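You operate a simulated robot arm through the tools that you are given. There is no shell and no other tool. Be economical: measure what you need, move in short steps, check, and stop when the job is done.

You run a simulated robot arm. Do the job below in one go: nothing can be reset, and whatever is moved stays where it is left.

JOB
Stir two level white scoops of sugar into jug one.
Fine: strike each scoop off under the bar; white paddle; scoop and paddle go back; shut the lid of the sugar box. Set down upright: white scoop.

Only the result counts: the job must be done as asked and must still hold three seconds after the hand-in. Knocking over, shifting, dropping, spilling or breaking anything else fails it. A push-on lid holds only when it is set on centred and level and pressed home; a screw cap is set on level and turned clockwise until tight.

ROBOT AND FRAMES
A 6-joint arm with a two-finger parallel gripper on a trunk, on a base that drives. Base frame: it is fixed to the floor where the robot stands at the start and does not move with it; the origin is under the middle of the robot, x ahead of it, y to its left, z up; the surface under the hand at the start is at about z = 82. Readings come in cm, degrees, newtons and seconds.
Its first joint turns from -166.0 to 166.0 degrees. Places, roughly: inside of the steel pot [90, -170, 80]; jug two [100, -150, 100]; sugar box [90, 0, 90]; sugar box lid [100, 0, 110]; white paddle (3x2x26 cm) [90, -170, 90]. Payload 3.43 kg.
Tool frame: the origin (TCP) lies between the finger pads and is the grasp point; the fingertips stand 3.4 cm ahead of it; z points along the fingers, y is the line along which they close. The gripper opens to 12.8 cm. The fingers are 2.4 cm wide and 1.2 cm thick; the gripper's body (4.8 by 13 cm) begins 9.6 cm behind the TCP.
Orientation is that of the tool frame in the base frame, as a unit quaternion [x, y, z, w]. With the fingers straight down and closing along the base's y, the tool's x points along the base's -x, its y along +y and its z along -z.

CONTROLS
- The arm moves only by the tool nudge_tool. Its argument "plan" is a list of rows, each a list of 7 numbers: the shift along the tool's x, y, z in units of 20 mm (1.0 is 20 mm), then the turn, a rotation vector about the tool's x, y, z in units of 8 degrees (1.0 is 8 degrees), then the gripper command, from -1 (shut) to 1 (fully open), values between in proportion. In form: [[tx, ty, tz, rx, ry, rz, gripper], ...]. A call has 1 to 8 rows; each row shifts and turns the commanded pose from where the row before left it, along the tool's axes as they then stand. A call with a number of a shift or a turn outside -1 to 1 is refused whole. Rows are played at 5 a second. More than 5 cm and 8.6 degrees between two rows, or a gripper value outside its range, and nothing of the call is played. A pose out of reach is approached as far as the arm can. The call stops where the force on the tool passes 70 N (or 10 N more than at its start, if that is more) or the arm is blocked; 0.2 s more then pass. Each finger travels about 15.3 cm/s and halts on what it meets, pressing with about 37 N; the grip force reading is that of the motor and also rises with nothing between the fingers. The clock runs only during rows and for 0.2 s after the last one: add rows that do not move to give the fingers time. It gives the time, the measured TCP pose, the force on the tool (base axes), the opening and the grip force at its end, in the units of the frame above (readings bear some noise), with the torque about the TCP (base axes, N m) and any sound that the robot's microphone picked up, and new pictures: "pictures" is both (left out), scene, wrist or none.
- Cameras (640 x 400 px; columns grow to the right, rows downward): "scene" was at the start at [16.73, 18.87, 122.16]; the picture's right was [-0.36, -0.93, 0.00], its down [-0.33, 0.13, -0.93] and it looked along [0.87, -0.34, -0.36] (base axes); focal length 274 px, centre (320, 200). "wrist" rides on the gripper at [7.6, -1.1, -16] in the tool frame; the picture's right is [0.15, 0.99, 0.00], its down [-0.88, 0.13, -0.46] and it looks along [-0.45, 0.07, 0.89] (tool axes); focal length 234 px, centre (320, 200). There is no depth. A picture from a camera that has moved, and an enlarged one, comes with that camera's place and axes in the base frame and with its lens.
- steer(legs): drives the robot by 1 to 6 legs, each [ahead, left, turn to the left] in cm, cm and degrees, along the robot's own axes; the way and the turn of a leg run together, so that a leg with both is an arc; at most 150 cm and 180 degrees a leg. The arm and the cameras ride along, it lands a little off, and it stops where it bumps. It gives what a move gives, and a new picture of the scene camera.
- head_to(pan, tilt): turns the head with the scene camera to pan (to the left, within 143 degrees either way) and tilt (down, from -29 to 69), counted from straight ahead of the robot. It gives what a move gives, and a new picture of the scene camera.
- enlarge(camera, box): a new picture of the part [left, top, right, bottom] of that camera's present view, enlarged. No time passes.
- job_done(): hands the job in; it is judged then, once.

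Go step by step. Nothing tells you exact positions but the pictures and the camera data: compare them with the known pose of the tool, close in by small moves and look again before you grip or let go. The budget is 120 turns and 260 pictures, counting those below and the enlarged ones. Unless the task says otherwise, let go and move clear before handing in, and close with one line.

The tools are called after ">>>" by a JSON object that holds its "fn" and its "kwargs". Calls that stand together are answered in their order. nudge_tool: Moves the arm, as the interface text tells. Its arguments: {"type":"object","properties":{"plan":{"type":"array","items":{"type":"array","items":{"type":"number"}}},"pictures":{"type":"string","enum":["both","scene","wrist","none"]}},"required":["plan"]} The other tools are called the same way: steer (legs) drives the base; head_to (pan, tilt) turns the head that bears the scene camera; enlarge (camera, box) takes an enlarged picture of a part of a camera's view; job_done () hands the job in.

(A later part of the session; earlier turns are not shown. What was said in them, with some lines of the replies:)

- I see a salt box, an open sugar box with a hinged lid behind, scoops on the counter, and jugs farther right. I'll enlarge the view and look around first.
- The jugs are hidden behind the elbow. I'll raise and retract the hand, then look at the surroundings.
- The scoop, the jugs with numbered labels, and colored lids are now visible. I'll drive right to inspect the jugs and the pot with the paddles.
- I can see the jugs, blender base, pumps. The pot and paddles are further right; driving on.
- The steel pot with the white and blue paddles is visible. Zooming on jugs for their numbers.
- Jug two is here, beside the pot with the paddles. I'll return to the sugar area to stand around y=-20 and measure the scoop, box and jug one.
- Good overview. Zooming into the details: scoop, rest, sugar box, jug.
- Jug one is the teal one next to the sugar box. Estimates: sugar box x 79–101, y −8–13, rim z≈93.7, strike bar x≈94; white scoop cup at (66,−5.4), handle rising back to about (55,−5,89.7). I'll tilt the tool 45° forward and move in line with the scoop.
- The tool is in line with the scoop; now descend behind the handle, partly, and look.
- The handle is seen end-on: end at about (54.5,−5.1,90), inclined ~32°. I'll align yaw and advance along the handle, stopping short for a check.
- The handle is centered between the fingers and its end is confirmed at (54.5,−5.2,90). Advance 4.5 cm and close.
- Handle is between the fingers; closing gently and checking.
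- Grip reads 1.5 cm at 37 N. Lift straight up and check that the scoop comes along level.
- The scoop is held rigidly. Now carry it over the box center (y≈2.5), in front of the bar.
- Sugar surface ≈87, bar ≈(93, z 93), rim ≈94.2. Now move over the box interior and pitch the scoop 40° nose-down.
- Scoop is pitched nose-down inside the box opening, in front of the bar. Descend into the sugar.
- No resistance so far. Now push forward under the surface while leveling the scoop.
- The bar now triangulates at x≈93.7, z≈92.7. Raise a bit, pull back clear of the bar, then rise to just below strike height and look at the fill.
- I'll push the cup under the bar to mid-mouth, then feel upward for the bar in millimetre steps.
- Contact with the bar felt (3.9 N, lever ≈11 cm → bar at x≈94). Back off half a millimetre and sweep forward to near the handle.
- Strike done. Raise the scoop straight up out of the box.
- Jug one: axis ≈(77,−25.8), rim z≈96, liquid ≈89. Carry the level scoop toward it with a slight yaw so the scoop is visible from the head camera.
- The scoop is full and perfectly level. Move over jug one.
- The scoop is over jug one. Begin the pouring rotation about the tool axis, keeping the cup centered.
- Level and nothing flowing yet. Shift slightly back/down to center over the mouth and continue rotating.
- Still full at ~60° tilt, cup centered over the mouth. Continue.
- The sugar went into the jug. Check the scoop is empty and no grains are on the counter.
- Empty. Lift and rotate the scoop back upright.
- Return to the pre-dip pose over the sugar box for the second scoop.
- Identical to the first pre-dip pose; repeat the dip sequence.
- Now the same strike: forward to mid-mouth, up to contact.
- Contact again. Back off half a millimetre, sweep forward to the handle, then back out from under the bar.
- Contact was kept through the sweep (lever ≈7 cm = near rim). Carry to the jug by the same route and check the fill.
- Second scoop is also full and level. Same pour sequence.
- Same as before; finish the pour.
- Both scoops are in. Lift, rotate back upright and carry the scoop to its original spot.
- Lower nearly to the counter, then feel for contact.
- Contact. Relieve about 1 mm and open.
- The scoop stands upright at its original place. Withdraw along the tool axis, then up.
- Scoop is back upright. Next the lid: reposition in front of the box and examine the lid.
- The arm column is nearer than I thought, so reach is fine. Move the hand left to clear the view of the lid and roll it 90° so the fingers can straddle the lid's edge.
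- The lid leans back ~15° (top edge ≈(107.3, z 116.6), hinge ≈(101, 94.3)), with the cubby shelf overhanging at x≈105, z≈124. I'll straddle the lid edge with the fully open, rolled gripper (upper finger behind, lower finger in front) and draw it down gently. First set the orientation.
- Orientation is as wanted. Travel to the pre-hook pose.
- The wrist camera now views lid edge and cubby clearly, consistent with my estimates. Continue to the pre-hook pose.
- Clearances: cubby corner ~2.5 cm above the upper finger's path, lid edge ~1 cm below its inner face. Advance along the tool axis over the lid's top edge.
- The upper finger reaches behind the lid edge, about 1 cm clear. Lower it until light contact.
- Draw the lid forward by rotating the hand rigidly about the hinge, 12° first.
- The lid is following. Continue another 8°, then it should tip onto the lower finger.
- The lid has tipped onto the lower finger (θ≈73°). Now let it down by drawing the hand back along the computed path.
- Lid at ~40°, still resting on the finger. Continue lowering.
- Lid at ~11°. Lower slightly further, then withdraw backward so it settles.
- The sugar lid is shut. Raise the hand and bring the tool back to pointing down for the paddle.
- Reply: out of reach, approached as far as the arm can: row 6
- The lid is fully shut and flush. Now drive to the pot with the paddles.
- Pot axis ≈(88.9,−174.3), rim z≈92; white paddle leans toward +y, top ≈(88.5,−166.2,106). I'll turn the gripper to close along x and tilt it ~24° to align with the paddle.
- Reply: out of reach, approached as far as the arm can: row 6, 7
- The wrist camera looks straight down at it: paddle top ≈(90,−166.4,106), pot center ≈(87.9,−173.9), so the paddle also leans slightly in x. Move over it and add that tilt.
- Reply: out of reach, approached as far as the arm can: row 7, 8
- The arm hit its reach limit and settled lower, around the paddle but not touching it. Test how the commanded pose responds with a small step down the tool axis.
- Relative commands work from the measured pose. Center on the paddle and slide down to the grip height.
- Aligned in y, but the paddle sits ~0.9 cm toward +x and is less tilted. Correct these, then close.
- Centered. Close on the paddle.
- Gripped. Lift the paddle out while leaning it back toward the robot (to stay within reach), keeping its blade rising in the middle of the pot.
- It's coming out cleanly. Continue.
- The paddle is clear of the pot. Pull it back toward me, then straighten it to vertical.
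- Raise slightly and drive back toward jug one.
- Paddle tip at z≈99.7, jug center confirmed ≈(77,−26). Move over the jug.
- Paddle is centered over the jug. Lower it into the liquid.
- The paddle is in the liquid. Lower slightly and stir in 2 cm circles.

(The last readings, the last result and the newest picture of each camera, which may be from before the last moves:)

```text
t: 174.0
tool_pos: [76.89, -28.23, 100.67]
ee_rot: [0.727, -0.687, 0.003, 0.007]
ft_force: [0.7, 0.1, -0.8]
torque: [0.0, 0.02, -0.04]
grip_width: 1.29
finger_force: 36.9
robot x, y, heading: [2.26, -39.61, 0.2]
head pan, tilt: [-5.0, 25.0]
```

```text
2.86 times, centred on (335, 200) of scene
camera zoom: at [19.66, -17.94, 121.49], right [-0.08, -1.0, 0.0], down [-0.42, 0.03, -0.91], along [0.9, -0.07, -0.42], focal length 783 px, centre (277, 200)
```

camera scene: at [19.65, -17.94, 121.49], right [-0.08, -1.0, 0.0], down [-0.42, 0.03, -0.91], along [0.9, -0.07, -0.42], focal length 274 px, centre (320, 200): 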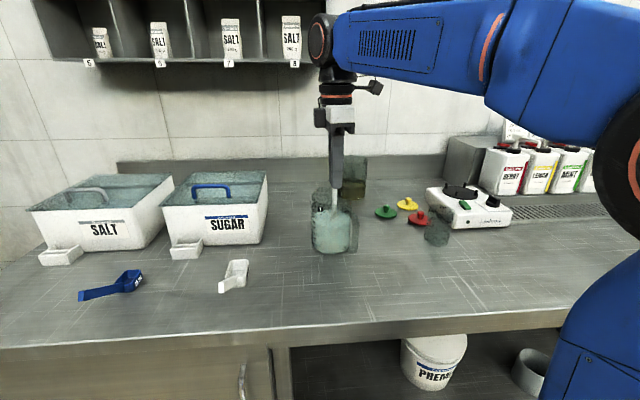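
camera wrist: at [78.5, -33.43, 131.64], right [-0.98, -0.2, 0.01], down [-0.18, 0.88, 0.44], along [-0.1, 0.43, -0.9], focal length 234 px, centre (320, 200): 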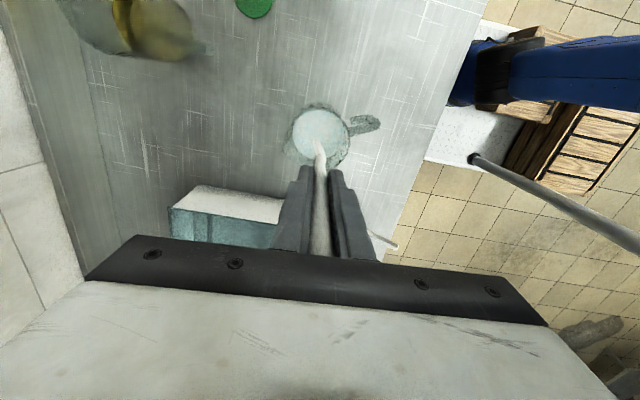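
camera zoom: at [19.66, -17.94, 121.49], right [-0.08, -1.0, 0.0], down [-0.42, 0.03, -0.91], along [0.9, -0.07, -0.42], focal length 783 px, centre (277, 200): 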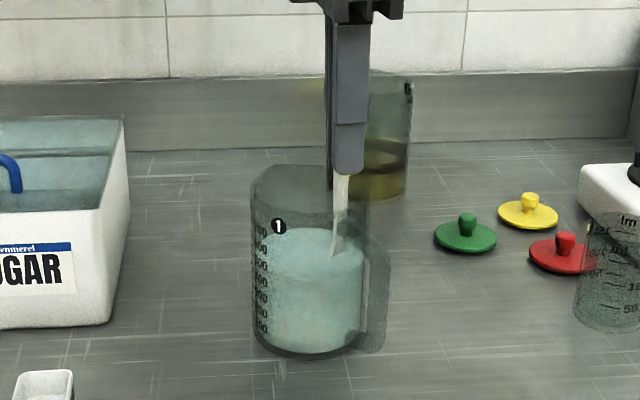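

The liquid is mixing and the jug stays put. Several more turns.

>>> {"fn": "nudge_tool", "kwargs": {"plan": [[-0.293, 0.707, 0, 0, 0, 0, -1], [-0.707, 0.293, 0, 0, 0, 0, -1], [-0.707, -0.293, 0, 0, 0, 0, -1], [-0.293, -0.707, 0, 0, 0, 0, -1], [0.293, -0.707, 0, 0, 0, 0, -1], [0.707, -0.293, 0, 0, 0, 0, -1], [0.707, 0.293, 0, 0, 0, 0, -1], [0.293, 0.707, 0, 0, 0, 0, -1]], "pictures": "none"}}

>>> {"fn": "nudge_tool", "kwargs": {"plan": [[-0.293, 0.707, 0, 0, 0, 0, -1], [-0.707, 0.293, 0, 0, 0, 0, -1], [-0.707, -0.293, 0, 0, 0, 0, -1], [-0.293, -0.707, 0, 0, 0, 0, -1], [0.293, -0.707, 0, 0, 0, 0, -1], [0.707, -0.293, 0, 0, 0, 0, -1], [0.707, 0.293, 0, 0, 0, 0, -1], [0.293, 0.707, 0, 0, 0, 0, -1]], "pictures": "none"}}

>>> {"fn": "nudge_tool", "kwargs": {"plan": [[-0.293, 0.707, 0, 0, 0, 0, -1], [-0.707, 0.293, 0, 0, 0, 0, -1], [-0.707, -0.293, 0, 0, 0, 0, -1], [-0.293, -0.707, 0, 0, 0, 0, -1], [0.293, -0.707, 0, 0, 0, 0, -1], [0.707, -0.293, 0, 0, 0, 0, -1], [0.707, 0.293, 0, 0, 0, 0, -1], [0.293, 0.707, 0, 0, 0, 0, -1]], "pictures": "none"}}

>>> {"fn": "nudge_tool", "kwargs": {"plan": [[-0.293, 0.707, 0, 0, 0, 0, -1], [-0.707, 0.293, 0, 0, 0, 0, -1], [-0.707, -0.293, 0, 0, 0, 0, -1], [-0.293, -0.707, 0, 0, 0, 0, -1], [0.293, -0.707, 0, 0, 0, 0, -1], [0.707, -0.293, 0, 0, 0, 0, -1], [0.707, 0.293, 0, 0, 0, 0, -1], [0.293, 0.707, 0, 0, 0, 0, -1]], "pictures": "none"}}

>>> {"fn": "nudge_tool", "kwargs": {"plan": [[-0.293, 0.707, 0, 0, 0, 0, -1], [-0.707, 0.293, 0, 0, 0, 0, -1], [-0.707, -0.293, 0, 0, 0, 0, -1], [-0.293, -0.707, 0, 0, 0, 0, -1], [0.293, -0.707, 0, 0, 0, 0, -1], [0.707, -0.293, 0, 0, 0, 0, -1], [0.707, 0.293, 0, 0, 0, 0, -1], [0.293, 0.707, 0, 0, 0, 0, -1]], "pictures": "none"}}

>>> {"fn": "enlarge", "kwargs": {"camera": "scene", "box": [270, 130, 400, 270]}}

```text
t: 175.8
tool_pos: [76.98, -28.07, 100.65]
ee_rot: [0.726, -0.688, 0.004, 0.007]
ft_force: [-0.6, -0.1, 0.2]
torque: [-0.03, -0.02, -0.01]
grip_width: 1.25
finger_force: 37.2
robot x, y, heading: [2.28, -39.54, 0.5]
head pan, tilt: [-5.0, 25.0]
```

```text
t: 177.6
tool_pos: [77.07, -28.1, 100.84]
ee_rot: [0.726, -0.687, 0.004, 0.006]
ft_force: [0.4, 0.3, -0.8]
torque: [0.01, 0.02, 0.02]
grip_width: 1.23
finger_force: 36.7
robot x, y, heading: [2.94, -39.7, 0.1]
head pan, tilt: [-5.0, 25.0]
```

```text
t: 179.4
tool_pos: [76.89, -28.13, 100.67]
ee_rot: [0.727, -0.687, 0.003, 0.007]
ft_force: [0.6, 0.7, -0.5]
torque: [0.02, 0.03, 0.03]
grip_width: 1.27
finger_force: 37.3
robot x, y, heading: [2.87, -39.63, 0.5]
head pan, tilt: [-5.0, 25.0]
```

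```text
t: 181.2
tool_pos: [76.99, -28.14, 100.69]
ee_rot: [0.726, -0.687, 0.003, 0.007]
ft_force: [-0.5, 0.3, 0.2]
torque: [0.01, 0.01, -0.03]
grip_width: 1.25
finger_force: 37.2
robot x, y, heading: [2.45, -39.29, 0.3]
head pan, tilt: [-5.0, 25.0]
```

```text
t: 183.0
tool_pos: [77.0, -28.31, 100.53]
ee_rot: [0.726, -0.687, 0.004, 0.007]
ft_force: [-0.4, 0.3, -0.6]
torque: [-0.01, 0.01, 0.0]
grip_width: 1.27
finger_force: 37.3
robot x, y, heading: [2.57, -39.77, 0.0]
head pan, tilt: [-5.0, 25.0]
```

```text
2.86 times, centred on (335, 200) of scene
camera zoom: at [19.66, -17.93, 121.49], right [-0.08, -1.0, 0.0], down [-0.42, 0.03, -0.91], along [0.9, -0.07, -0.42], focal length 783 px, centre (277, 200)
```

zoom: 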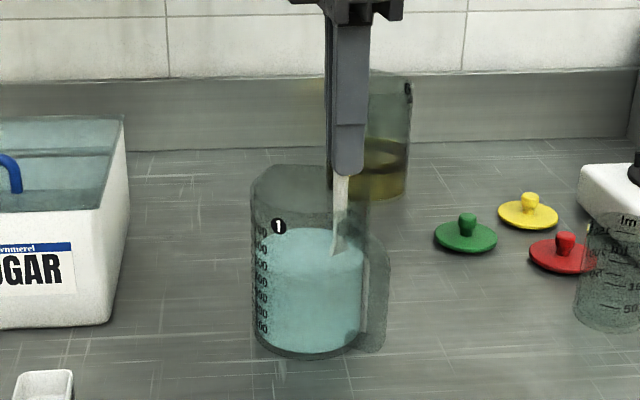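

The liquid is now uniform. One more turn, return to the center, then lift and let it drip over the jug.

>>> {"fn": "nudge_tool", "kwargs": {"plan": [[-0.293, 0.707, 0, 0, 0, 0, -1], [-0.707, 0.293, 0, 0, 0, 0, -1], [-0.707, -0.293, 0, 0, 0, 0, -1], [-0.293, -0.707, 0, 0, 0, 0, -1], [0.293, -0.707, 0, 0, 0, 0, -1], [0.707, -0.293, 0, 0, 0, 0, -1], [0.707, 0.293, 0, 0, 0, 0, -1], [0.293, 0.707, 0, 0, 0, 0, -1]], "pictures": "none"}}

>>> {"fn": "nudge_tool", "kwargs": {"plan": [[-0.5, 0, 0, 0, 0, 0, -1], [-0.5, 0, 0, 0, 0, 0, -1], [0, 0, -0.6, 0, 0, 0, -1], [0, 0, -0.6, 0, 0, 0, -1], [0, 0, -0.6, 0, 0, 0, -1], [0, 0, -0.6, 0, 0, 0, -1], [0, 0, -0.6, 0, 0, 0, -1], [0, 0, 0, 0, 0, 0, -1]], "pictures": "none"}}

>>> {"fn": "nudge_tool", "kwargs": {"plan": [[0, 0, 0, 0, 0, 0, -1], [0, 0, 0, 0, 0, 0, -1], [0, 0, 0, 0, 0, 0, -1], [0, 0, 0, 0, 0, 0, -1], [0, 0, 0, 0, 0, 0, -1], [0, 0, 0, 0, 0, 0, -1], [0, 0, 0, 0, 0, 0, -1], [0, 0, 0, 0, 0, 0, -1]], "pictures": "none"}}

>>> {"fn": "nudge_tool", "kwargs": {"plan": [[0, 0, -0.9, 0, 0, 0, -1], [0, 0, -0.9, 0, 0, 0, -1], [0, 0, -0.9, 0, 0, 0, -1], [0, 0, -0.9, 0, 0, 0, -1], [0, 0, -0.9, 0, 0, 0, -1], [0, 0, 0, 0, 0, 0, -1], [0, 0, 0, 0, 0, 0, -1], [0, 0, 0, 0, 0, 0, -1]], "pictures": "scene"}}

>>> {"fn": "enlarge", "kwargs": {"camera": "scene", "box": [270, 130, 400, 270]}}

```text
t: 184.8
tool_pos: [76.81, -28.1, 100.67]
ee_rot: [0.726, -0.687, 0.004, 0.006]
ft_force: [1.1, 0.5, 0.3]
torque: [-0.02, 0.03, -0.05]
grip_width: 1.26
finger_force: 37.3
robot x, y, heading: [2.5, -39.34, 0.3]
head pan, tilt: [-5.0, 25.0]
```

```text
t: 186.6
tool_pos: [76.9, -26.01, 106.74]
ee_rot: [0.727, -0.687, 0.004, 0.007]
ft_force: [0.5, 0.2, 0.3]
torque: [-0.01, 0.03, -0.01]
grip_width: 1.25
finger_force: 37.2
robot x, y, heading: [2.62, -39.33, 0.3]
head pan, tilt: [-5.0, 25.0]
```

```text
t: 188.4
tool_pos: [77.01, -25.98, 106.72]
ee_rot: [0.726, -0.687, 0.004, 0.006]
ft_force: [0.9, -0.2, -0.8]
torque: [0.02, -0.04, 0.02]
grip_width: 1.27
finger_force: 37.1
robot x, y, heading: [2.74, -39.28, 0.5]
head pan, tilt: [-5.0, 25.0]
```

```text
t: 190.2
tool_pos: [77.16, -26.02, 115.93]
ee_rot: [0.726, -0.687, 0.003, 0.007]
ft_force: [0.7, -0.5, -0.6]
torque: [-0.02, -0.03, 0.03]
grip_width: 1.3
finger_force: 37.6
robot x, y, heading: [2.72, -39.74, 0.3]
head pan, tilt: [-5.0, 25.0]
camera scene: at [19.65, -17.94, 121.49], right [-0.08, -1.0, 0.0], down [-0.42, 0.03, -0.91], along [0.9, -0.07, -0.42], focal length 274 px, centre (320, 200)
```

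scene: 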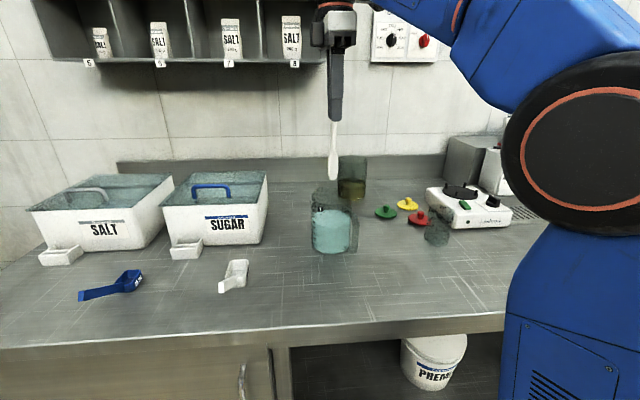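

```text
2.86 times, centred on (335, 200) of scene
camera zoom: at [19.65, -17.94, 121.49], right [-0.08, -1.0, 0.0], down [-0.42, 0.03, -0.91], along [0.9, -0.07, -0.42], focal length 783 px, centre (277, 200)
```

zoom: 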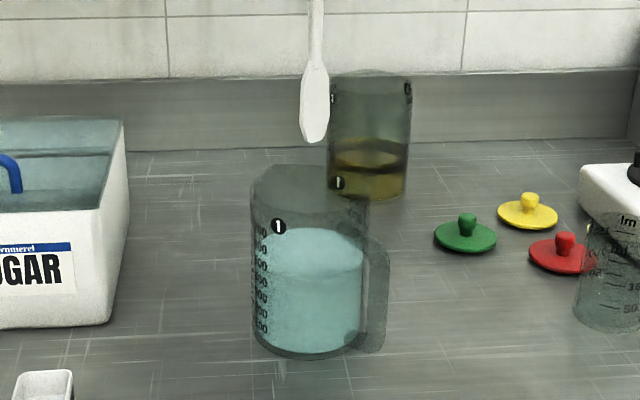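

Stirring is done. Retract to the travel pose and drive back to the pot.

>>> {"fn": "nudge_tool", "kwargs": {"plan": [[0.975, 0.455, 0, 0, 0, 0, -1], [0.975, 0.455, 0, 0, 0, 0, -1], [0.975, 0.455, 0, 0, 0, 0, -1], [0.975, 0.455, 0, 0, 0, 0, -1], [0.975, 0.455, 0, 0, 0, 0, -1], [0.975, 0.455, 0, 0, 0, 0, -1]], "pictures": "none"}}

>>> {"fn": "steer", "kwargs": {"legs": [[0, -129, -0.8]]}}

>>> {"fn": "head_to", "kwargs": {"pan": -25, "tilt": 25}}

>>> {"fn": "enlarge", "kwargs": {"camera": "scene", "box": [220, 110, 360, 230]}}

>>> {"fn": "enlarge", "kwargs": {"camera": "wrist", "box": [160, 20, 480, 220]}}

```text
t: 191.6
tool_pos: [72.31, -38.08, 115.97]
ee_rot: [0.726, -0.687, 0.004, 0.007]
ft_force: [-0.2, 0.9, -0.7]
torque: [0.02, 0.07, -0.02]
grip_width: 1.25
finger_force: 36.8
robot x, y, heading: [2.4, -39.63, 0.3]
head pan, tilt: [-5.0, 25.0]
```

```text
t: 198.2
tool_pos: [67.54, -175.08, 115.89]
ee_rot: [-0.698, 0.716, -0.003, -0.007]
ft_force: [-0.1, 1.2, -0.2]
torque: [0.0, 0.02, -0.01]
grip_width: 1.23
finger_force: 37.0
robot x, y, heading: [-2.18, -170.7, -4.4]
head pan, tilt: [-5.0, 25.0]
camera scene: at [16.61, -150.96, 121.49], right [-0.16, -0.99, 0.0], down [-0.42, 0.07, -0.91], along [0.89, -0.15, -0.42], focal length 274 px, centre (320, 200)
```

scene: 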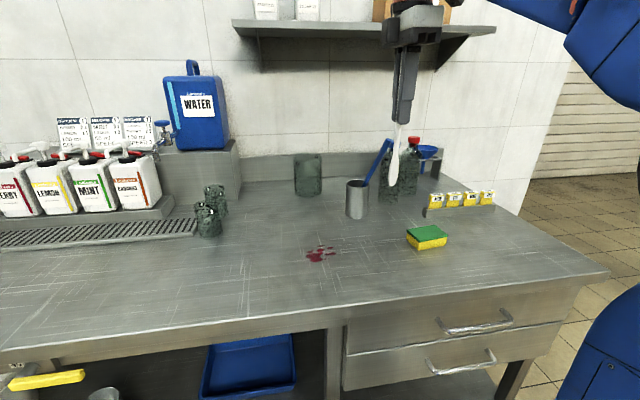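

```text
t: 199.1
tool_pos: [67.5, -175.04, 115.76]
ee_rot: [-0.698, 0.716, -0.003, -0.007]
ft_force: [-0.1, 0.2, -0.6]
torque: [-0.03, 0.0, -0.01]
grip_width: 1.24
finger_force: 36.7
robot x, y, heading: [-2.12, -170.59, -4.5]
head pan, tilt: [-25.0, 25.0]
camera scene: at [15.55, -153.97, 121.49], right [-0.49, -0.87, 0.0], down [-0.37, 0.21, -0.91], along [0.79, -0.44, -0.42], focal length 274 px, centre (320, 200)
```

scene: 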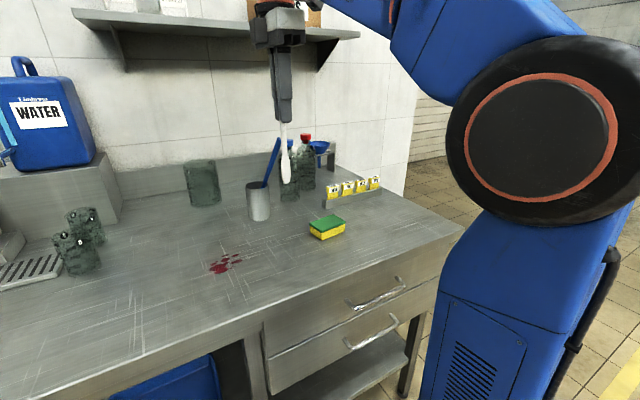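

```text
3.33 times, centred on (290, 170) of scene
camera zoom: at [15.55, -153.97, 121.49], right [-0.49, -0.87, 0.0], down [-0.37, 0.21, -0.91], along [0.79, -0.44, -0.42], focal length 914 px, centre (420, 300)
```

zoom: 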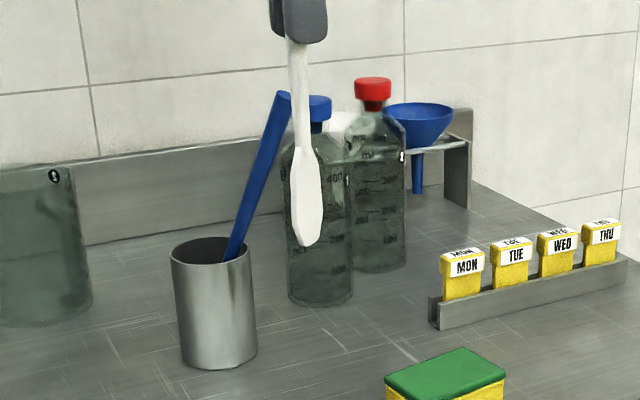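

```text
2.00 times, centred on (320, 120) of wrist
camera zoom: at [68.38, -182.48, 132.0], right [-0.99, -0.12, 0.01], down [-0.11, 0.89, 0.44], along [-0.06, 0.44, -0.9], focal length 468 px, centre (320, 360)
```

zoom: 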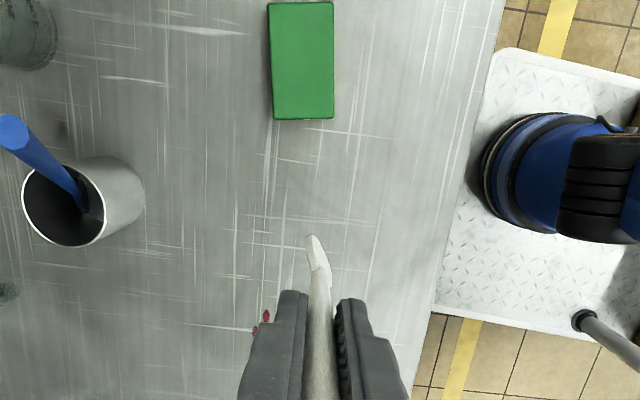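

The base ended 4 cm back and turned −4.5°; correct that, and lean the paddle as during extraction.

>>> {"fn": "steer", "kwargs": {"legs": [[4, 0, 3.8]]}}

>>> {"fn": "nudge_tool", "kwargs": {"plan": [[0, 0, 0, 0.55, 0.55, 0, -1], [0, 0, 0, 0.55, 0.55, 0, -1], [0, 0, 0, 0.55, 0.55, 0, -1], [0, 0, 0, 0.55, 0.53, 0, -1], [0, 0, 0, 0, 0, 0, -1]], "pictures": "none"}}

```text
t: 199.9
tool_pos: [71.55, -170.57, 115.86]
ee_rot: [0.723, -0.691, 0.003, 0.006]
ft_force: [0.3, 0.7, -1.1]
torque: [0.02, -0.03, -0.03]
grip_width: 1.26
finger_force: 37.0
robot x, y, heading: [1.4, -171.03, -0.5]
head pan, tilt: [-25.0, 25.0]
camera scene: at [18.42, -152.98, 121.49], right [-0.43, -0.9, 0.0], down [-0.38, 0.18, -0.91], along [0.82, -0.39, -0.42], focal length 274 px, centre (320, 200)
```

scene: 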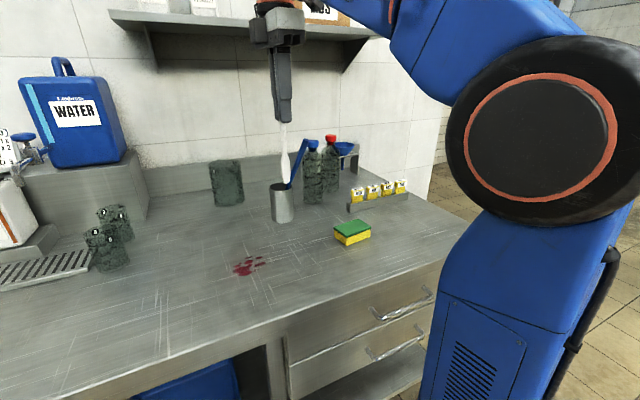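

```text
t: 201.1
tool_pos: [71.67, -170.51, 115.88]
ee_rot: [0.706, -0.674, 0.219, 0.0]
ft_force: [-0.1, 0.3, -0.3]
torque: [0.0, 0.01, 0.0]
grip_width: 1.25
finger_force: 37.4
robot x, y, heading: [1.8, -170.9, -0.2]
head pan, tilt: [-25.0, 25.0]
```

Lean matches the extraction pose. Bring the blade tip above the +y/front part of the pot, away from the blue paddle.

>>> {"fn": "nudge_tool", "kwargs": {"plan": [[-0.35, -0.71, 0.667, 0, 0, 0, -1], [-0.35, -0.71, 0.667, 0, 0, 0, -1], [-0.35, -0.71, 0.667, 0, 0, 0, -1], [-0.35, -0.71, 0.667, 0, 0, 0, -1], [-0.35, -0.71, 0.667, 0, 0, 0, -1], [-0.35, -0.71, 0.667, 0, 0, 0, -1], [0, 0, 0, 0, 0, 0, -1]], "pictures": "scene"}}

>>> {"fn": "enlarge", "kwargs": {"camera": "scene", "box": [230, 120, 350, 230]}}

>>> {"fn": "enlarge", "kwargs": {"camera": "wrist", "box": [200, 60, 440, 210]}}

```text
t: 202.7
tool_pos: [82.19, -168.33, 109.9]
ee_rot: [0.706, -0.674, 0.218, 0.001]
ft_force: [0.0, -0.1, 0.1]
torque: [0.01, 0.03, 0.03]
grip_width: 1.25
finger_force: 37.4
robot x, y, heading: [2.09, -171.29, -0.6]
head pan, tilt: [-25.0, 25.0]
camera scene: at [18.41, -152.98, 121.49], right [-0.43, -0.9, 0.0], down [-0.38, 0.18, -0.91], along [0.82, -0.39, -0.42], focal length 274 px, centre (320, 200)
```

scene: 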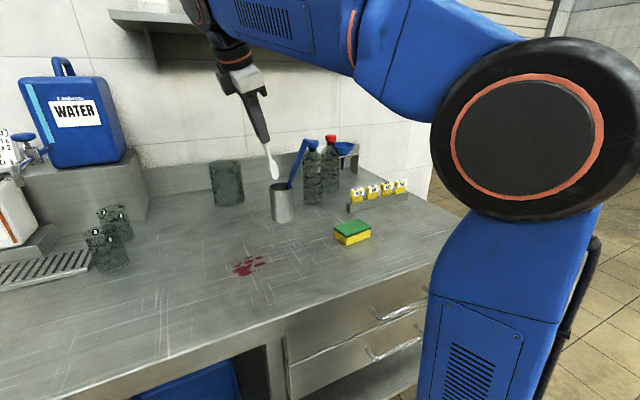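

```text
3.64 times, centred on (290, 175) of scene
camera zoom: at [18.41, -152.98, 121.49], right [-0.43, -0.9, 0.0], down [-0.38, 0.18, -0.91], along [0.82, -0.39, -0.42], focal length 996 px, centre (429, 291)
```

zoom: 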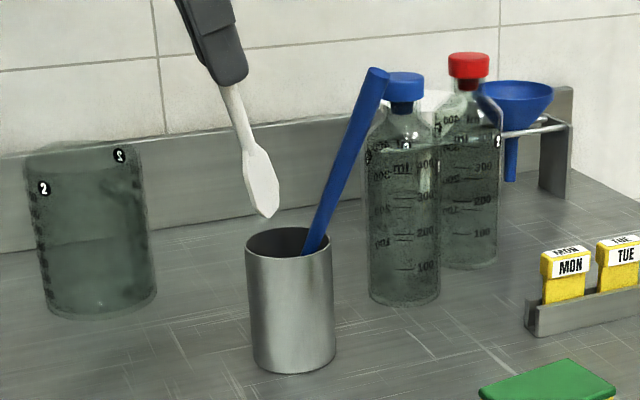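

```text
2.67 times, centred on (320, 135) of wrist
camera zoom: at [78.18, -170.67, 127.06], right [-0.94, -0.23, -0.24], down [-0.26, 0.96, 0.1], along [0.21, 0.16, -0.96], focal length 624 px, centre (320, 373)
```

zoom: 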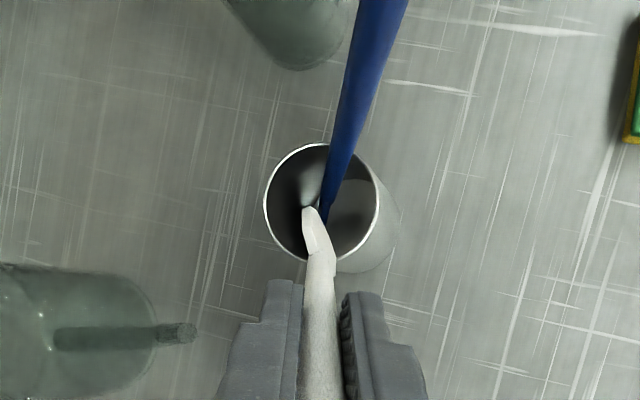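

The tip is over the pot opening, clear of the blue shaft. Lower halfway, straightening in x.

>>> {"fn": "nudge_tool", "kwargs": {"plan": [[-0.097, -0.024, 0.695, -0.234, 0.024, 0, -1], [-0.098, -0.05, 0.69, -0.234, 0.024, 0, -1], [-0.099, -0.075, 0.685, -0.234, 0.024, 0, -1], [-0.1, -0.1, 0.68, -0.234, 0.024, 0, -1], [0, 0, 0, 0, 0, 0, -1]], "pictures": "none"}}

>>> {"fn": "enlarge", "kwargs": {"camera": "scene", "box": [230, 120, 350, 230]}}

>>> {"fn": "enlarge", "kwargs": {"camera": "wrist", "box": [200, 60, 440, 210]}}

```text
t: 203.9
tool_pos: [84.17, -168.91, 104.73]
ee_rot: [0.703, -0.687, 0.177, 0.052]
ft_force: [9.5, -8.6, 1.6]
torque: [-1.15, -1.28, 0.2]
grip_width: 1.27
finger_force: 36.7
robot x, y, heading: [1.48, -171.07, -0.5]
head pan, tilt: [-25.0, 25.0]
```

```text
3.64 times, centred on (290, 175) of scene
camera zoom: at [18.45, -153.02, 121.49], right [-0.43, -0.9, 0.0], down [-0.38, 0.18, -0.91], along [0.82, -0.39, -0.42], focal length 996 px, centre (429, 291)
```

zoom: 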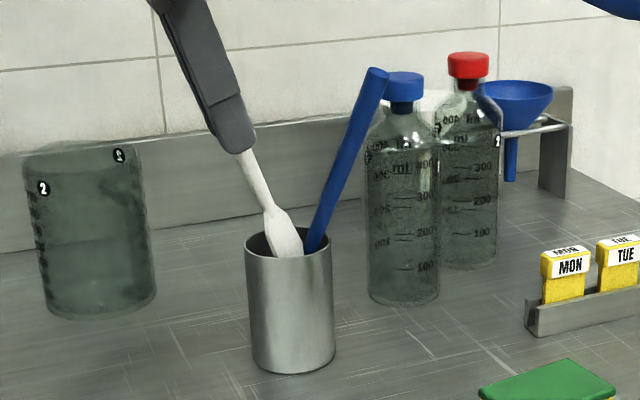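

```text
2.67 times, centred on (320, 135) of wrist
camera zoom: at [82.28, -170.98, 122.26], right [-0.97, -0.19, -0.12], down [-0.2, 0.97, 0.12], along [0.1, 0.14, -0.99], focal length 624 px, centre (320, 373)
```

zoom: 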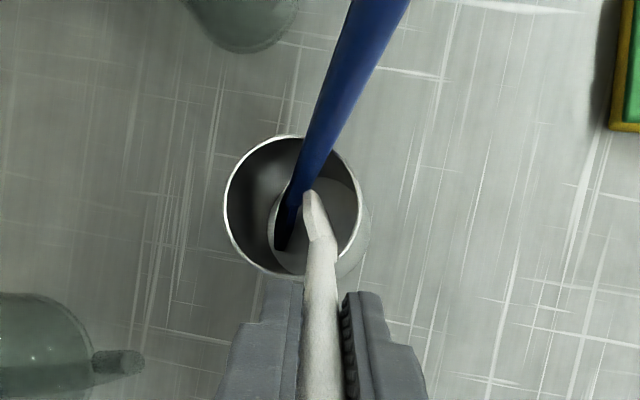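

There is ~13 N of side contact with the pot's near rim. Back off toward +x/−y to relieve it.

>>> {"fn": "nudge_tool", "kwargs": {"plan": [[0.33, -0.33, 0, 0, 0, 0, -1], [0, 0, 0, 0, 0, 0, -1]], "pictures": "none"}}

>>> {"fn": "enlarge", "kwargs": {"camera": "wrist", "box": [240, 80, 400, 180]}}

```text
t: 204.5
tool_pos: [84.65, -169.41, 105.1]
ee_rot: [0.703, -0.687, 0.177, 0.052]
ft_force: [-2.5, 5.8, -1.9]
torque: [0.83, 0.46, 0.05]
grip_width: 1.26
finger_force: 36.5
robot x, y, heading: [1.93, -171.41, -0.5]
head pan, tilt: [-25.0, 25.0]
```

```text
4.00 times, centred on (320, 130) of wrist
camera zoom: at [82.85, -171.51, 122.59], right [-0.97, -0.19, -0.12], down [-0.21, 0.97, 0.12], along [0.1, 0.14, -0.99], focal length 937 px, centre (320, 480)
```

zoom: 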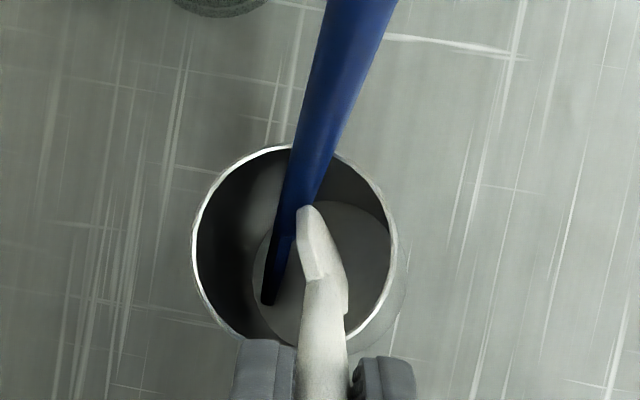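

Now it touches the blue paddle instead. Stand the white paddle more upright with its tip held off blue.

>>> {"fn": "nudge_tool", "kwargs": {"plan": [[0.4, 0.085, 0.05, 0, -0.425, 0, -1], [0.4, 0.085, 0.05, 0, -0.425, 0, -1], [0, 0, 0, 0, 0, 0, -1]], "pictures": "none"}}

>>> {"fn": "enlarge", "kwargs": {"camera": "wrist", "box": [240, 80, 400, 180]}}

>>> {"fn": "enlarge", "kwargs": {"camera": "scene", "box": [250, 130, 340, 230]}}

```text
t: 205.3
tool_pos: [84.47, -171.25, 105.25]
ee_rot: [0.712, -0.688, 0.136, 0.01]
ft_force: [0.2, -1.0, -0.9]
torque: [-0.04, -0.01, -0.01]
grip_width: 1.26
finger_force: 36.8
robot x, y, heading: [2.12, -170.82, -0.2]
head pan, tilt: [-25.0, 25.0]
```

```text
4.00 times, centred on (320, 130) of wrist
camera zoom: at [82.75, -175.3, 122.42], right [-0.97, -0.2, -0.14], down [-0.22, 0.95, 0.23], along [0.09, 0.26, -0.96], focal length 937 px, centre (320, 480)
```

zoom: 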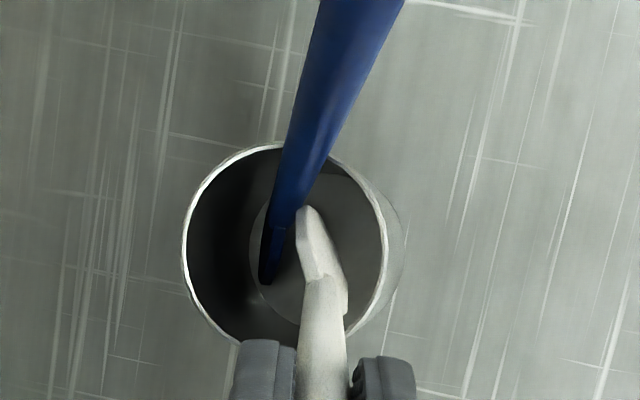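

```text
4.00 times, centred on (295, 180) of scene
camera zoom: at [18.42, -152.99, 121.49], right [-0.43, -0.9, 0.0], down [-0.38, 0.18, -0.91], along [0.82, -0.39, -0.42], focal length 1096 px, centre (420, 280)
```

zoom: 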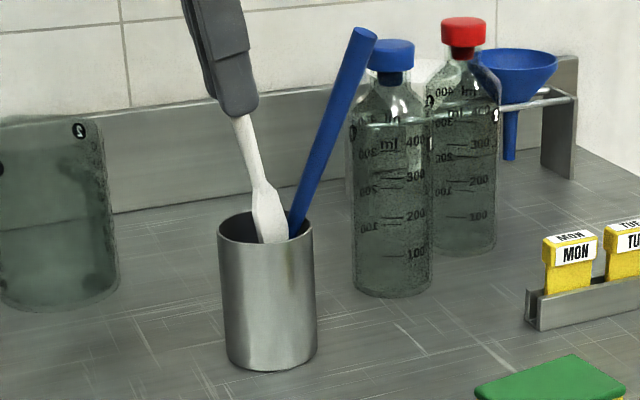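

Free of contact now. Continue lowering gently.

>>> {"fn": "nudge_tool", "kwargs": {"plan": [[-0.02, 0.0, 0.6, -0.145, -0.09, 0, -1], [-0.02, -0.02, 0.6, -0.145, -0.09, 0, -1], [0, 0, 0, 0, 0, 0, -1]], "pictures": "none"}}

>>> {"fn": "enlarge", "kwargs": {"camera": "wrist", "box": [240, 80, 400, 180]}}

```text
t: 206.1
tool_pos: [84.83, -171.73, 102.93]
ee_rot: [0.713, -0.691, 0.113, 0.016]
ft_force: [3.2, 0.1, -0.6]
torque: [-0.02, -0.38, 0.03]
grip_width: 1.24
finger_force: 37.2
robot x, y, heading: [2.04, -171.19, -0.6]
head pan, tilt: [-25.0, 25.0]
```

```text
4.00 times, centred on (320, 130) of wrist
camera zoom: at [83.86, -176.17, 120.05], right [-0.98, -0.19, -0.1], down [-0.21, 0.94, 0.26], along [0.05, 0.28, -0.96], focal length 937 px, centre (320, 480)
```

zoom: 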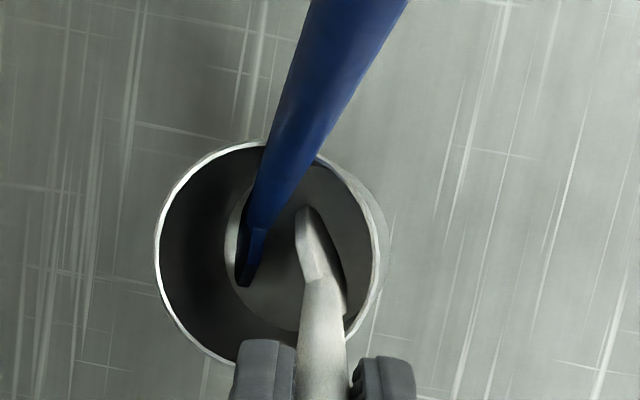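

Slight rim contact on the −x side; shift +x half a centimetre and continue down.

>>> {"fn": "nudge_tool", "kwargs": {"plan": [[0, -0.25, 0, 0, 0, 0, -1], [0, -0.05, 0.5, -0.1, 0, 0, -1], [0, -0.05, 0.5, -0.1, 0, 0, -1], [0, 0, 0, 0, 0, 0, -1]], "pictures": "none"}}

>>> {"fn": "enlarge", "kwargs": {"camera": "wrist", "box": [240, 80, 400, 180]}}

```text
t: 207.1
tool_pos: [85.8, -171.84, 101.13]
ee_rot: [0.713, -0.693, 0.104, 0.026]
ft_force: [0.9, 0.1, 0.3]
torque: [0.01, -0.03, -0.02]
grip_width: 1.26
finger_force: 37.3
robot x, y, heading: [1.75, -171.29, -0.5]
head pan, tilt: [-25.0, 25.0]
```

```text
4.00 times, centred on (320, 130) of wrist
camera zoom: at [85.25, -176.45, 118.28], right [-0.98, -0.18, -0.08], down [-0.2, 0.94, 0.27], along [0.02, 0.28, -0.96], focal length 937 px, centre (320, 480)
```

zoom: 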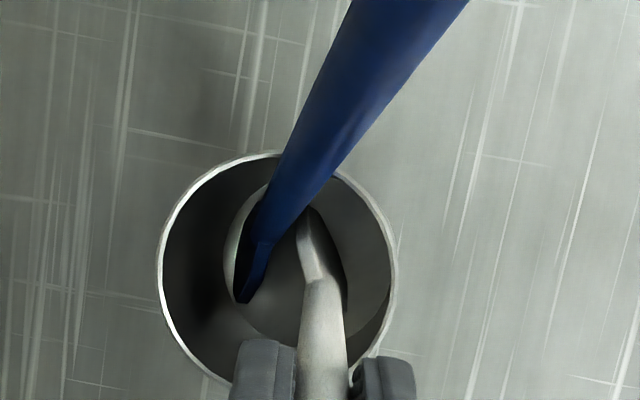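

Clear. Lower the last bit to the pot floor, feeling for it.

>>> {"fn": "nudge_tool", "kwargs": {"plan": [[0, 0, 0.4, 0, 0, 0, -1], [0, 0, 0.4, 0, 0, 0, -1], [0, 0, 0, 0, 0, 0, -1]], "pictures": "none"}}

>>> {"fn": "nudge_tool", "kwargs": {"plan": [[0, 0, 0.2, 0, 0, 0, -1], [0, 0, 0.2, 0, 0, 0, -1], [0, 0, 0, 0, 0, 0, -1]], "pictures": "none"}}

>>> {"fn": "enlarge", "kwargs": {"camera": "wrist", "box": [240, 80, 400, 180]}}

>>> {"fn": "enlarge", "kwargs": {"camera": "scene", "box": [230, 120, 350, 230]}}

```text
t: 207.9
tool_pos: [86.03, -172.24, 99.49]
ee_rot: [0.713, -0.693, 0.104, 0.027]
ft_force: [0.2, 1.0, -0.5]
torque: [-0.01, -0.01, 0.03]
grip_width: 1.25
finger_force: 37.6
robot x, y, heading: [1.29, -171.22, -0.6]
head pan, tilt: [-25.0, 25.0]
```

```text
t: 208.7
tool_pos: [86.12, -172.27, 98.77]
ee_rot: [0.714, -0.692, 0.104, 0.026]
ft_force: [0.3, 0.0, -0.5]
torque: [0.0, 0.0, 0.03]
grip_width: 1.22
finger_force: 36.6
robot x, y, heading: [1.51, -170.95, -0.9]
head pan, tilt: [-25.0, 25.0]
```

```text
4.00 times, centred on (320, 130) of wrist
camera zoom: at [85.48, -176.78, 115.93], right [-0.98, -0.18, -0.08], down [-0.2, 0.94, 0.27], along [0.02, 0.28, -0.96], focal length 937 px, centre (320, 480)
```

zoom: 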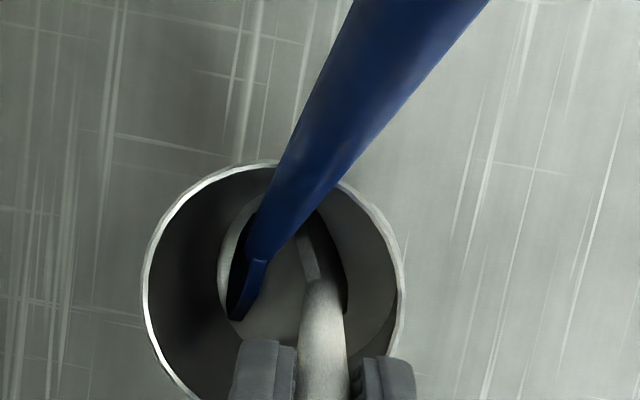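

```text
3.64 times, centred on (290, 175) of scene
camera zoom: at [18.42, -152.98, 121.49], right [-0.43, -0.9, 0.0], down [-0.38, 0.18, -0.91], along [0.82, -0.39, -0.42], focal length 996 px, centre (429, 291)
```

zoom: 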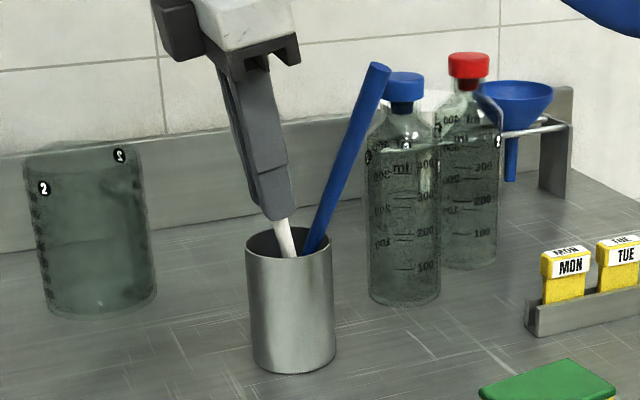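

>>> {"fn": "nudge_tool", "kwargs": {"plan": [[0, 0, 0.15, 0, 0, 0, -1], [0, 0, 0.1, 0, 0, 0, -1], [0, 0, 0, 0, 0, 0, -1]], "pictures": "none"}}

```text
t: 209.5
tool_pos: [86.17, -172.38, 98.32]
ee_rot: [0.713, -0.693, 0.104, 0.027]
ft_force: [-1.0, 0.4, 0.0]
torque: [-0.03, 0.04, -0.03]
grip_width: 1.27
finger_force: 36.9
robot x, y, heading: [1.85, -171.2, -0.8]
head pan, tilt: [-25.0, 25.0]
```

Lean the paddle toward the +y rim before letting go so it rests there, watching for contact.

>>> {"fn": "nudge_tool", "kwargs": {"plan": [[0, 0, 0.12, 0, 0, 0, -1], [-0.46, 0, 0.02, 0, 0.42, 0, -1], [-0.46, 0, 0.02, 0, 0.42, 0, -1], [0, 0, 0, 0, 0, 0, -1]], "pictures": "none"}}

>>> {"fn": "enlarge", "kwargs": {"camera": "scene", "box": [230, 120, 350, 230]}}

```text
t: 210.5
tool_pos: [86.28, -170.64, 97.75]
ee_rot: [0.706, -0.69, 0.146, 0.067]
ft_force: [0.4, 1.6, 23.0]
torque: [-0.64, -0.36, 0.02]
grip_width: 1.26
finger_force: 37.2
robot x, y, heading: [2.01, -171.04, -0.3]
head pan, tilt: [-25.0, 25.0]
```

```text
3.64 times, centred on (290, 175) of scene
camera zoom: at [18.35, -152.98, 121.5], right [-0.43, -0.9, 0.0], down [-0.38, 0.18, -0.91], along [0.82, -0.39, -0.42], focal length 996 px, centre (429, 291)
```

zoom: 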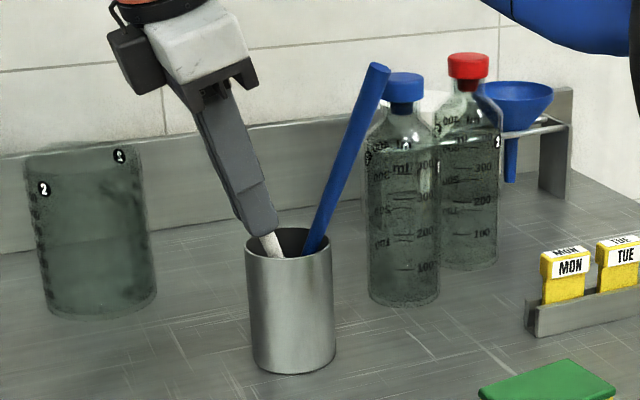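

The tip is on the floor (23 N). Relieve 2 mm and open slowly.

>>> {"fn": "nudge_tool", "kwargs": {"plan": [[0, 0, -0.12, 0, 0, 0, -1], [0, 0, 0, 0, 0, 0, -1], [0, 0, 0, 0, 0, 0, -0.85], [0, 0, 0, 0, 0, 0, -0.75], [0, 0, 0, 0, 0, 0, -0.6], [0, 0, 0, 0, 0, 0, -0.4], [0, 0, 0, 0, 0, 0, -0.2], [0, 0, 0, 0, 0, 0, -0.2]], "pictures": "none"}}

>>> {"fn": "enlarge", "kwargs": {"camera": "scene", "box": [230, 120, 350, 230]}}

>>> {"fn": "enlarge", "kwargs": {"camera": "wrist", "box": [200, 80, 440, 230]}}

```text
t: 212.3
tool_pos: [86.11, -170.66, 97.64]
ee_rot: [0.707, -0.689, 0.145, 0.067]
ft_force: [0.2, 0.4, -0.2]
torque: [-0.02, 0.02, 0.05]
grip_width: 5.11
finger_force: 0.1
robot x, y, heading: [1.52, -170.82, -0.3]
head pan, tilt: [-25.0, 25.0]
```

```text
3.64 times, centred on (290, 175) of scene
camera zoom: at [18.42, -152.98, 121.49], right [-0.43, -0.9, 0.0], down [-0.38, 0.18, -0.91], along [0.82, -0.39, -0.42], focal length 996 px, centre (429, 291)
```

zoom: 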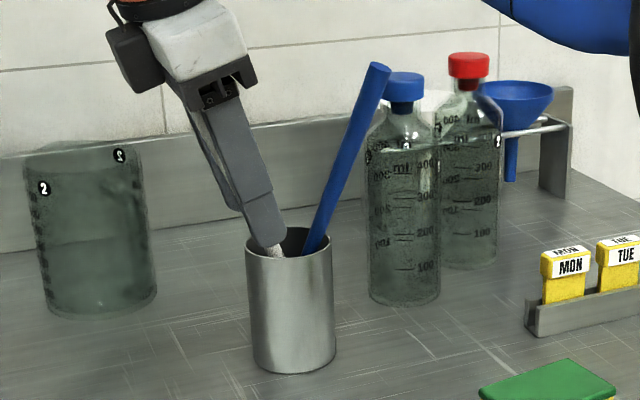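

```text
2.67 times, centred on (320, 155) of wrist
camera zoom: at [85.49, -173.06, 115.3], right [-0.98, -0.18, -0.06], down [-0.19, 0.97, 0.16], along [0.03, 0.17, -0.99], focal length 624 px, centre (320, 320)
```

zoom: 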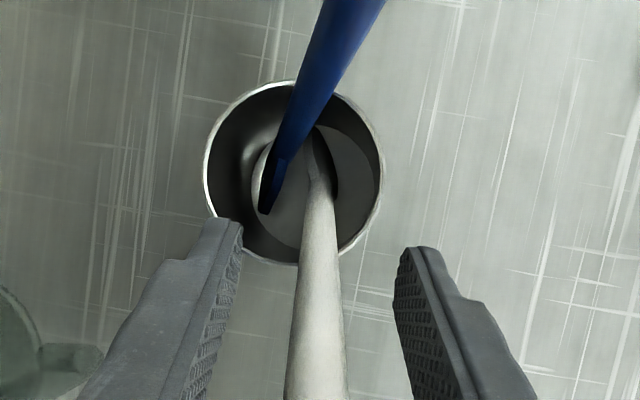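

The paddle rests against the pot rim. Withdraw along the tool axis.

>>> {"fn": "nudge_tool", "kwargs": {"plan": [[0, 0, -0.8, 0, 0, 0, -0.2], [0, 0, -0.8, 0, 0, 0, -0.2], [0, 0, -0.8, 0, 0, 0, -0.2], [0, 0, -0.8, 0, 0, 0, -0.2], [0, 0, 0, 0, 0, 0, -0.2]], "pictures": "none"}}

>>> {"fn": "enlarge", "kwargs": {"camera": "wrist", "box": [200, 80, 440, 230]}}

```text
t: 213.5
tool_pos: [85.25, -168.71, 103.93]
ee_rot: [0.707, -0.689, 0.145, 0.067]
ft_force: [-0.6, -0.3, 0.6]
torque: [0.05, 0.0, 0.0]
grip_width: 5.15
finger_force: 0.0
robot x, y, heading: [1.77, -171.18, -0.5]
head pan, tilt: [-25.0, 25.0]
```

```text
2.67 times, centred on (320, 155) of wrist
camera zoom: at [84.58, -171.17, 121.43], right [-0.98, -0.18, -0.06], down [-0.19, 0.97, 0.16], along [0.03, 0.17, -0.99], focal length 624 px, centre (320, 320)
```

zoom: 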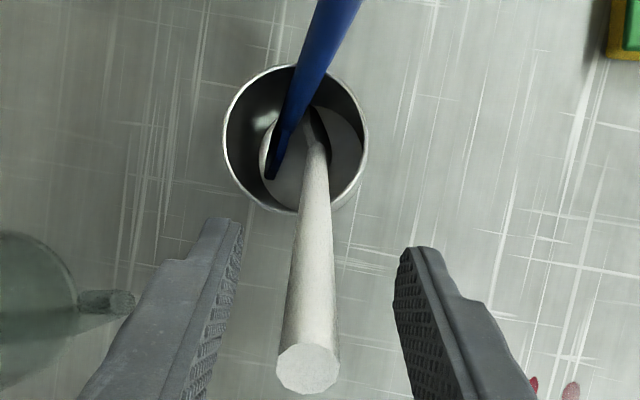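

Clear and centered. Continue out and then retreat toward the robot.

>>> {"fn": "nudge_tool", "kwargs": {"plan": [[0, 0, -0.8, 0, 0, 0, -0.2], [0, 0, -0.8, 0, 0, 0, -0.2], [0, 0, -0.8, 0, 0, 0, -0.2], [0, 0, -0.8, 0, 0, 0, -0.2], [0, 0, -0.4, 0, 0, 0, -0.2]], "pictures": "none"}}

>>> {"fn": "enlarge", "kwargs": {"camera": "wrist", "box": [200, 60, 440, 210]}}

>>> {"fn": "enlarge", "kwargs": {"camera": "scene", "box": [210, 90, 370, 230]}}

```text
t: 214.7
tool_pos: [84.48, -166.66, 110.84]
ee_rot: [0.706, -0.69, 0.146, 0.067]
ft_force: [-0.3, 0.8, 0.4]
torque: [0.01, 0.04, -0.01]
grip_width: 5.12
finger_force: 0.1
robot x, y, heading: [1.98, -171.14, -0.6]
head pan, tilt: [-25.0, 25.0]
```

```text
2.67 times, centred on (320, 135) of wrist
camera zoom: at [83.74, -169.06, 128.29], right [-0.98, -0.18, -0.06], down [-0.19, 0.97, 0.16], along [0.03, 0.17, -0.99], focal length 624 px, centre (320, 373)
```

zoom: 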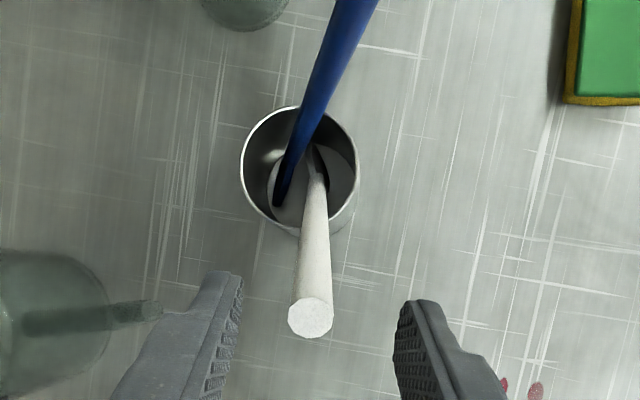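

```text
2.86 times, centred on (290, 160) of scene
camera zoom: at [18.42, -152.98, 121.49], right [-0.43, -0.9, 0.0], down [-0.38, 0.18, -0.91], along [0.82, -0.39, -0.42], focal length 783 px, centre (406, 314)
```

zoom: 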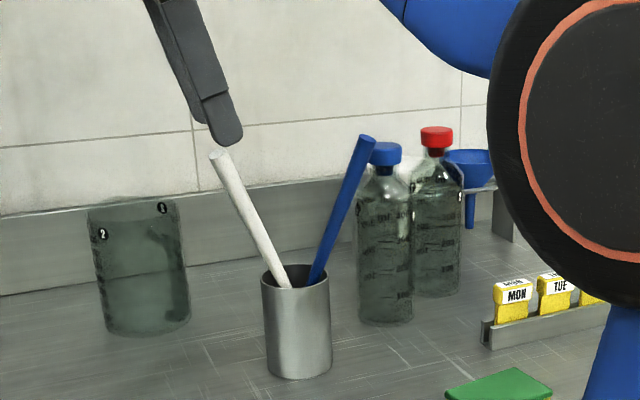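

The paddle stands in the pot as at the start. Move the hand up and back, then check the lid, scoop and jug once more.

>>> {"fn": "nudge_tool", "kwargs": {"plan": [[0, 0, -0.7, 0, 0, 0, -0.2], [0, 0.4, -0.5, 0, 0, 0, -0.2], [0, 0.8, 0, 0, 0, 0, -0.2], [0, 0.9, 0, 0, 0, 0, -0.2], [0, 0.9, 0, 0, 0, 0, -0.2], [0, 0.9, 0, 0, 0, 0, -0.2], [0, 0.9, 0, 0, 0, 0, -0.2], [0, 0, 0, 0, 0, 0, -0.2]], "pictures": "scene"}}

>>> {"fn": "enlarge", "kwargs": {"camera": "scene", "box": [210, 110, 370, 230]}}

>>> {"fn": "head_to", "kwargs": {"pan": 38, "tilt": 15}}

>>> {"fn": "enlarge", "kwargs": {"camera": "scene", "box": [160, 120, 480, 320]}}

```text
t: 216.5
tool_pos: [74.84, -166.21, 111.93]
ee_rot: [0.706, -0.69, 0.145, 0.067]
ft_force: [-0.1, 0.3, 0.0]
torque: [0.0, 0.03, -0.01]
grip_width: 5.12
finger_force: 0.1
robot x, y, heading: [1.69, -171.84, -0.4]
head pan, tilt: [-25.0, 25.0]
camera scene: at [18.42, -152.98, 121.49], right [-0.43, -0.9, 0.0], down [-0.38, 0.18, -0.91], along [0.82, -0.39, -0.42], focal length 274 px, centre (320, 200)
```

scene: 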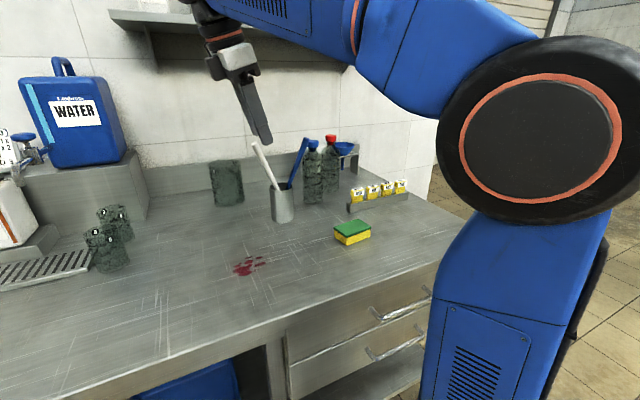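

```text
3.33 times, centred on (290, 170) of scene
camera zoom: at [18.42, -152.98, 121.49], right [-0.43, -0.9, 0.0], down [-0.38, 0.18, -0.91], along [0.82, -0.39, -0.42], focal length 914 px, centre (420, 300)
```

zoom: 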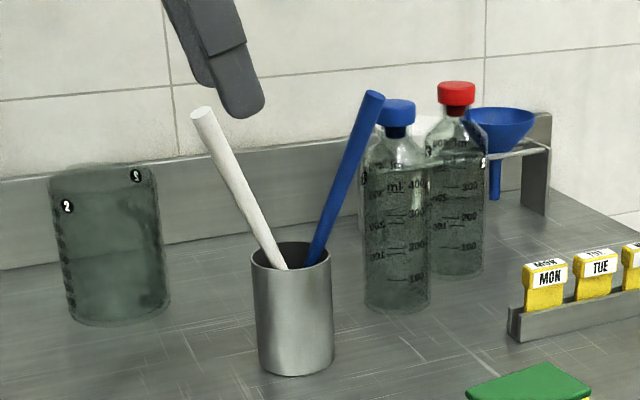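

```text
t: 217.9
tool_pos: [74.9, -166.12, 111.84]
ee_rot: [0.707, -0.689, 0.145, 0.067]
ft_force: [0.1, 0.6, -0.8]
torque: [-0.04, -0.02, -0.02]
grip_width: 5.12
finger_force: 0.0
robot x, y, heading: [1.92, -171.01, -0.6]
head pan, tilt: [38.0, 15.0]
camera scene: at [17.51, -143.33, 123.11], right [0.61, -0.79, 0.0], down [-0.21, -0.16, -0.97], along [0.77, 0.59, -0.26], focal length 274 px, centre (320, 200)
```

scene: 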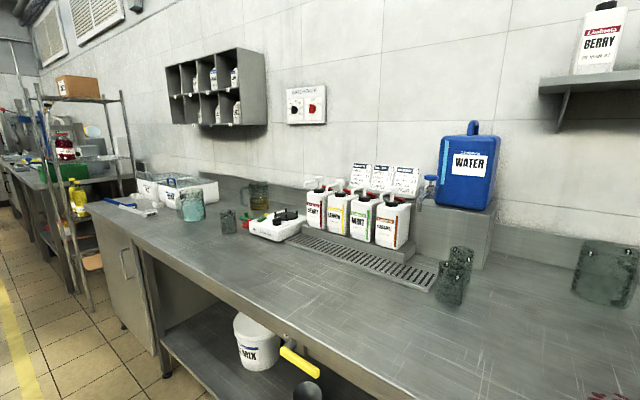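

```text
2.00 times, centred on (320, 220) of scene
camera zoom: at [17.51, -143.33, 123.11], right [0.61, -0.79, 0.0], down [-0.21, -0.16, -0.97], along [0.77, 0.59, -0.26], focal length 548 px, centre (320, 160)
```

zoom: 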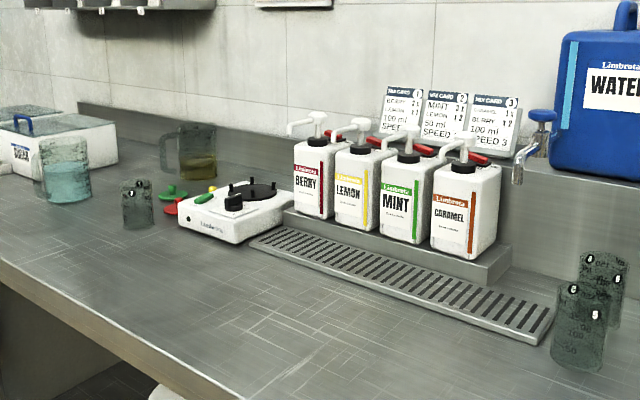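

The paddle is back in the pot, the scoop is upright in its place, the lid is shut, and jug one is stirred; nothing else has moved that I can see. Handing in.

>>> {"fn": "job_done", "kwargs": {}}

```text
The job is handed in.
```

I stirred two level white scoops of sugar into jug one, striking each off under the bar. The white paddle is back in its pot, the white scoop is upright where it started (about half a centimetre off), and the sugar box lid is shut.
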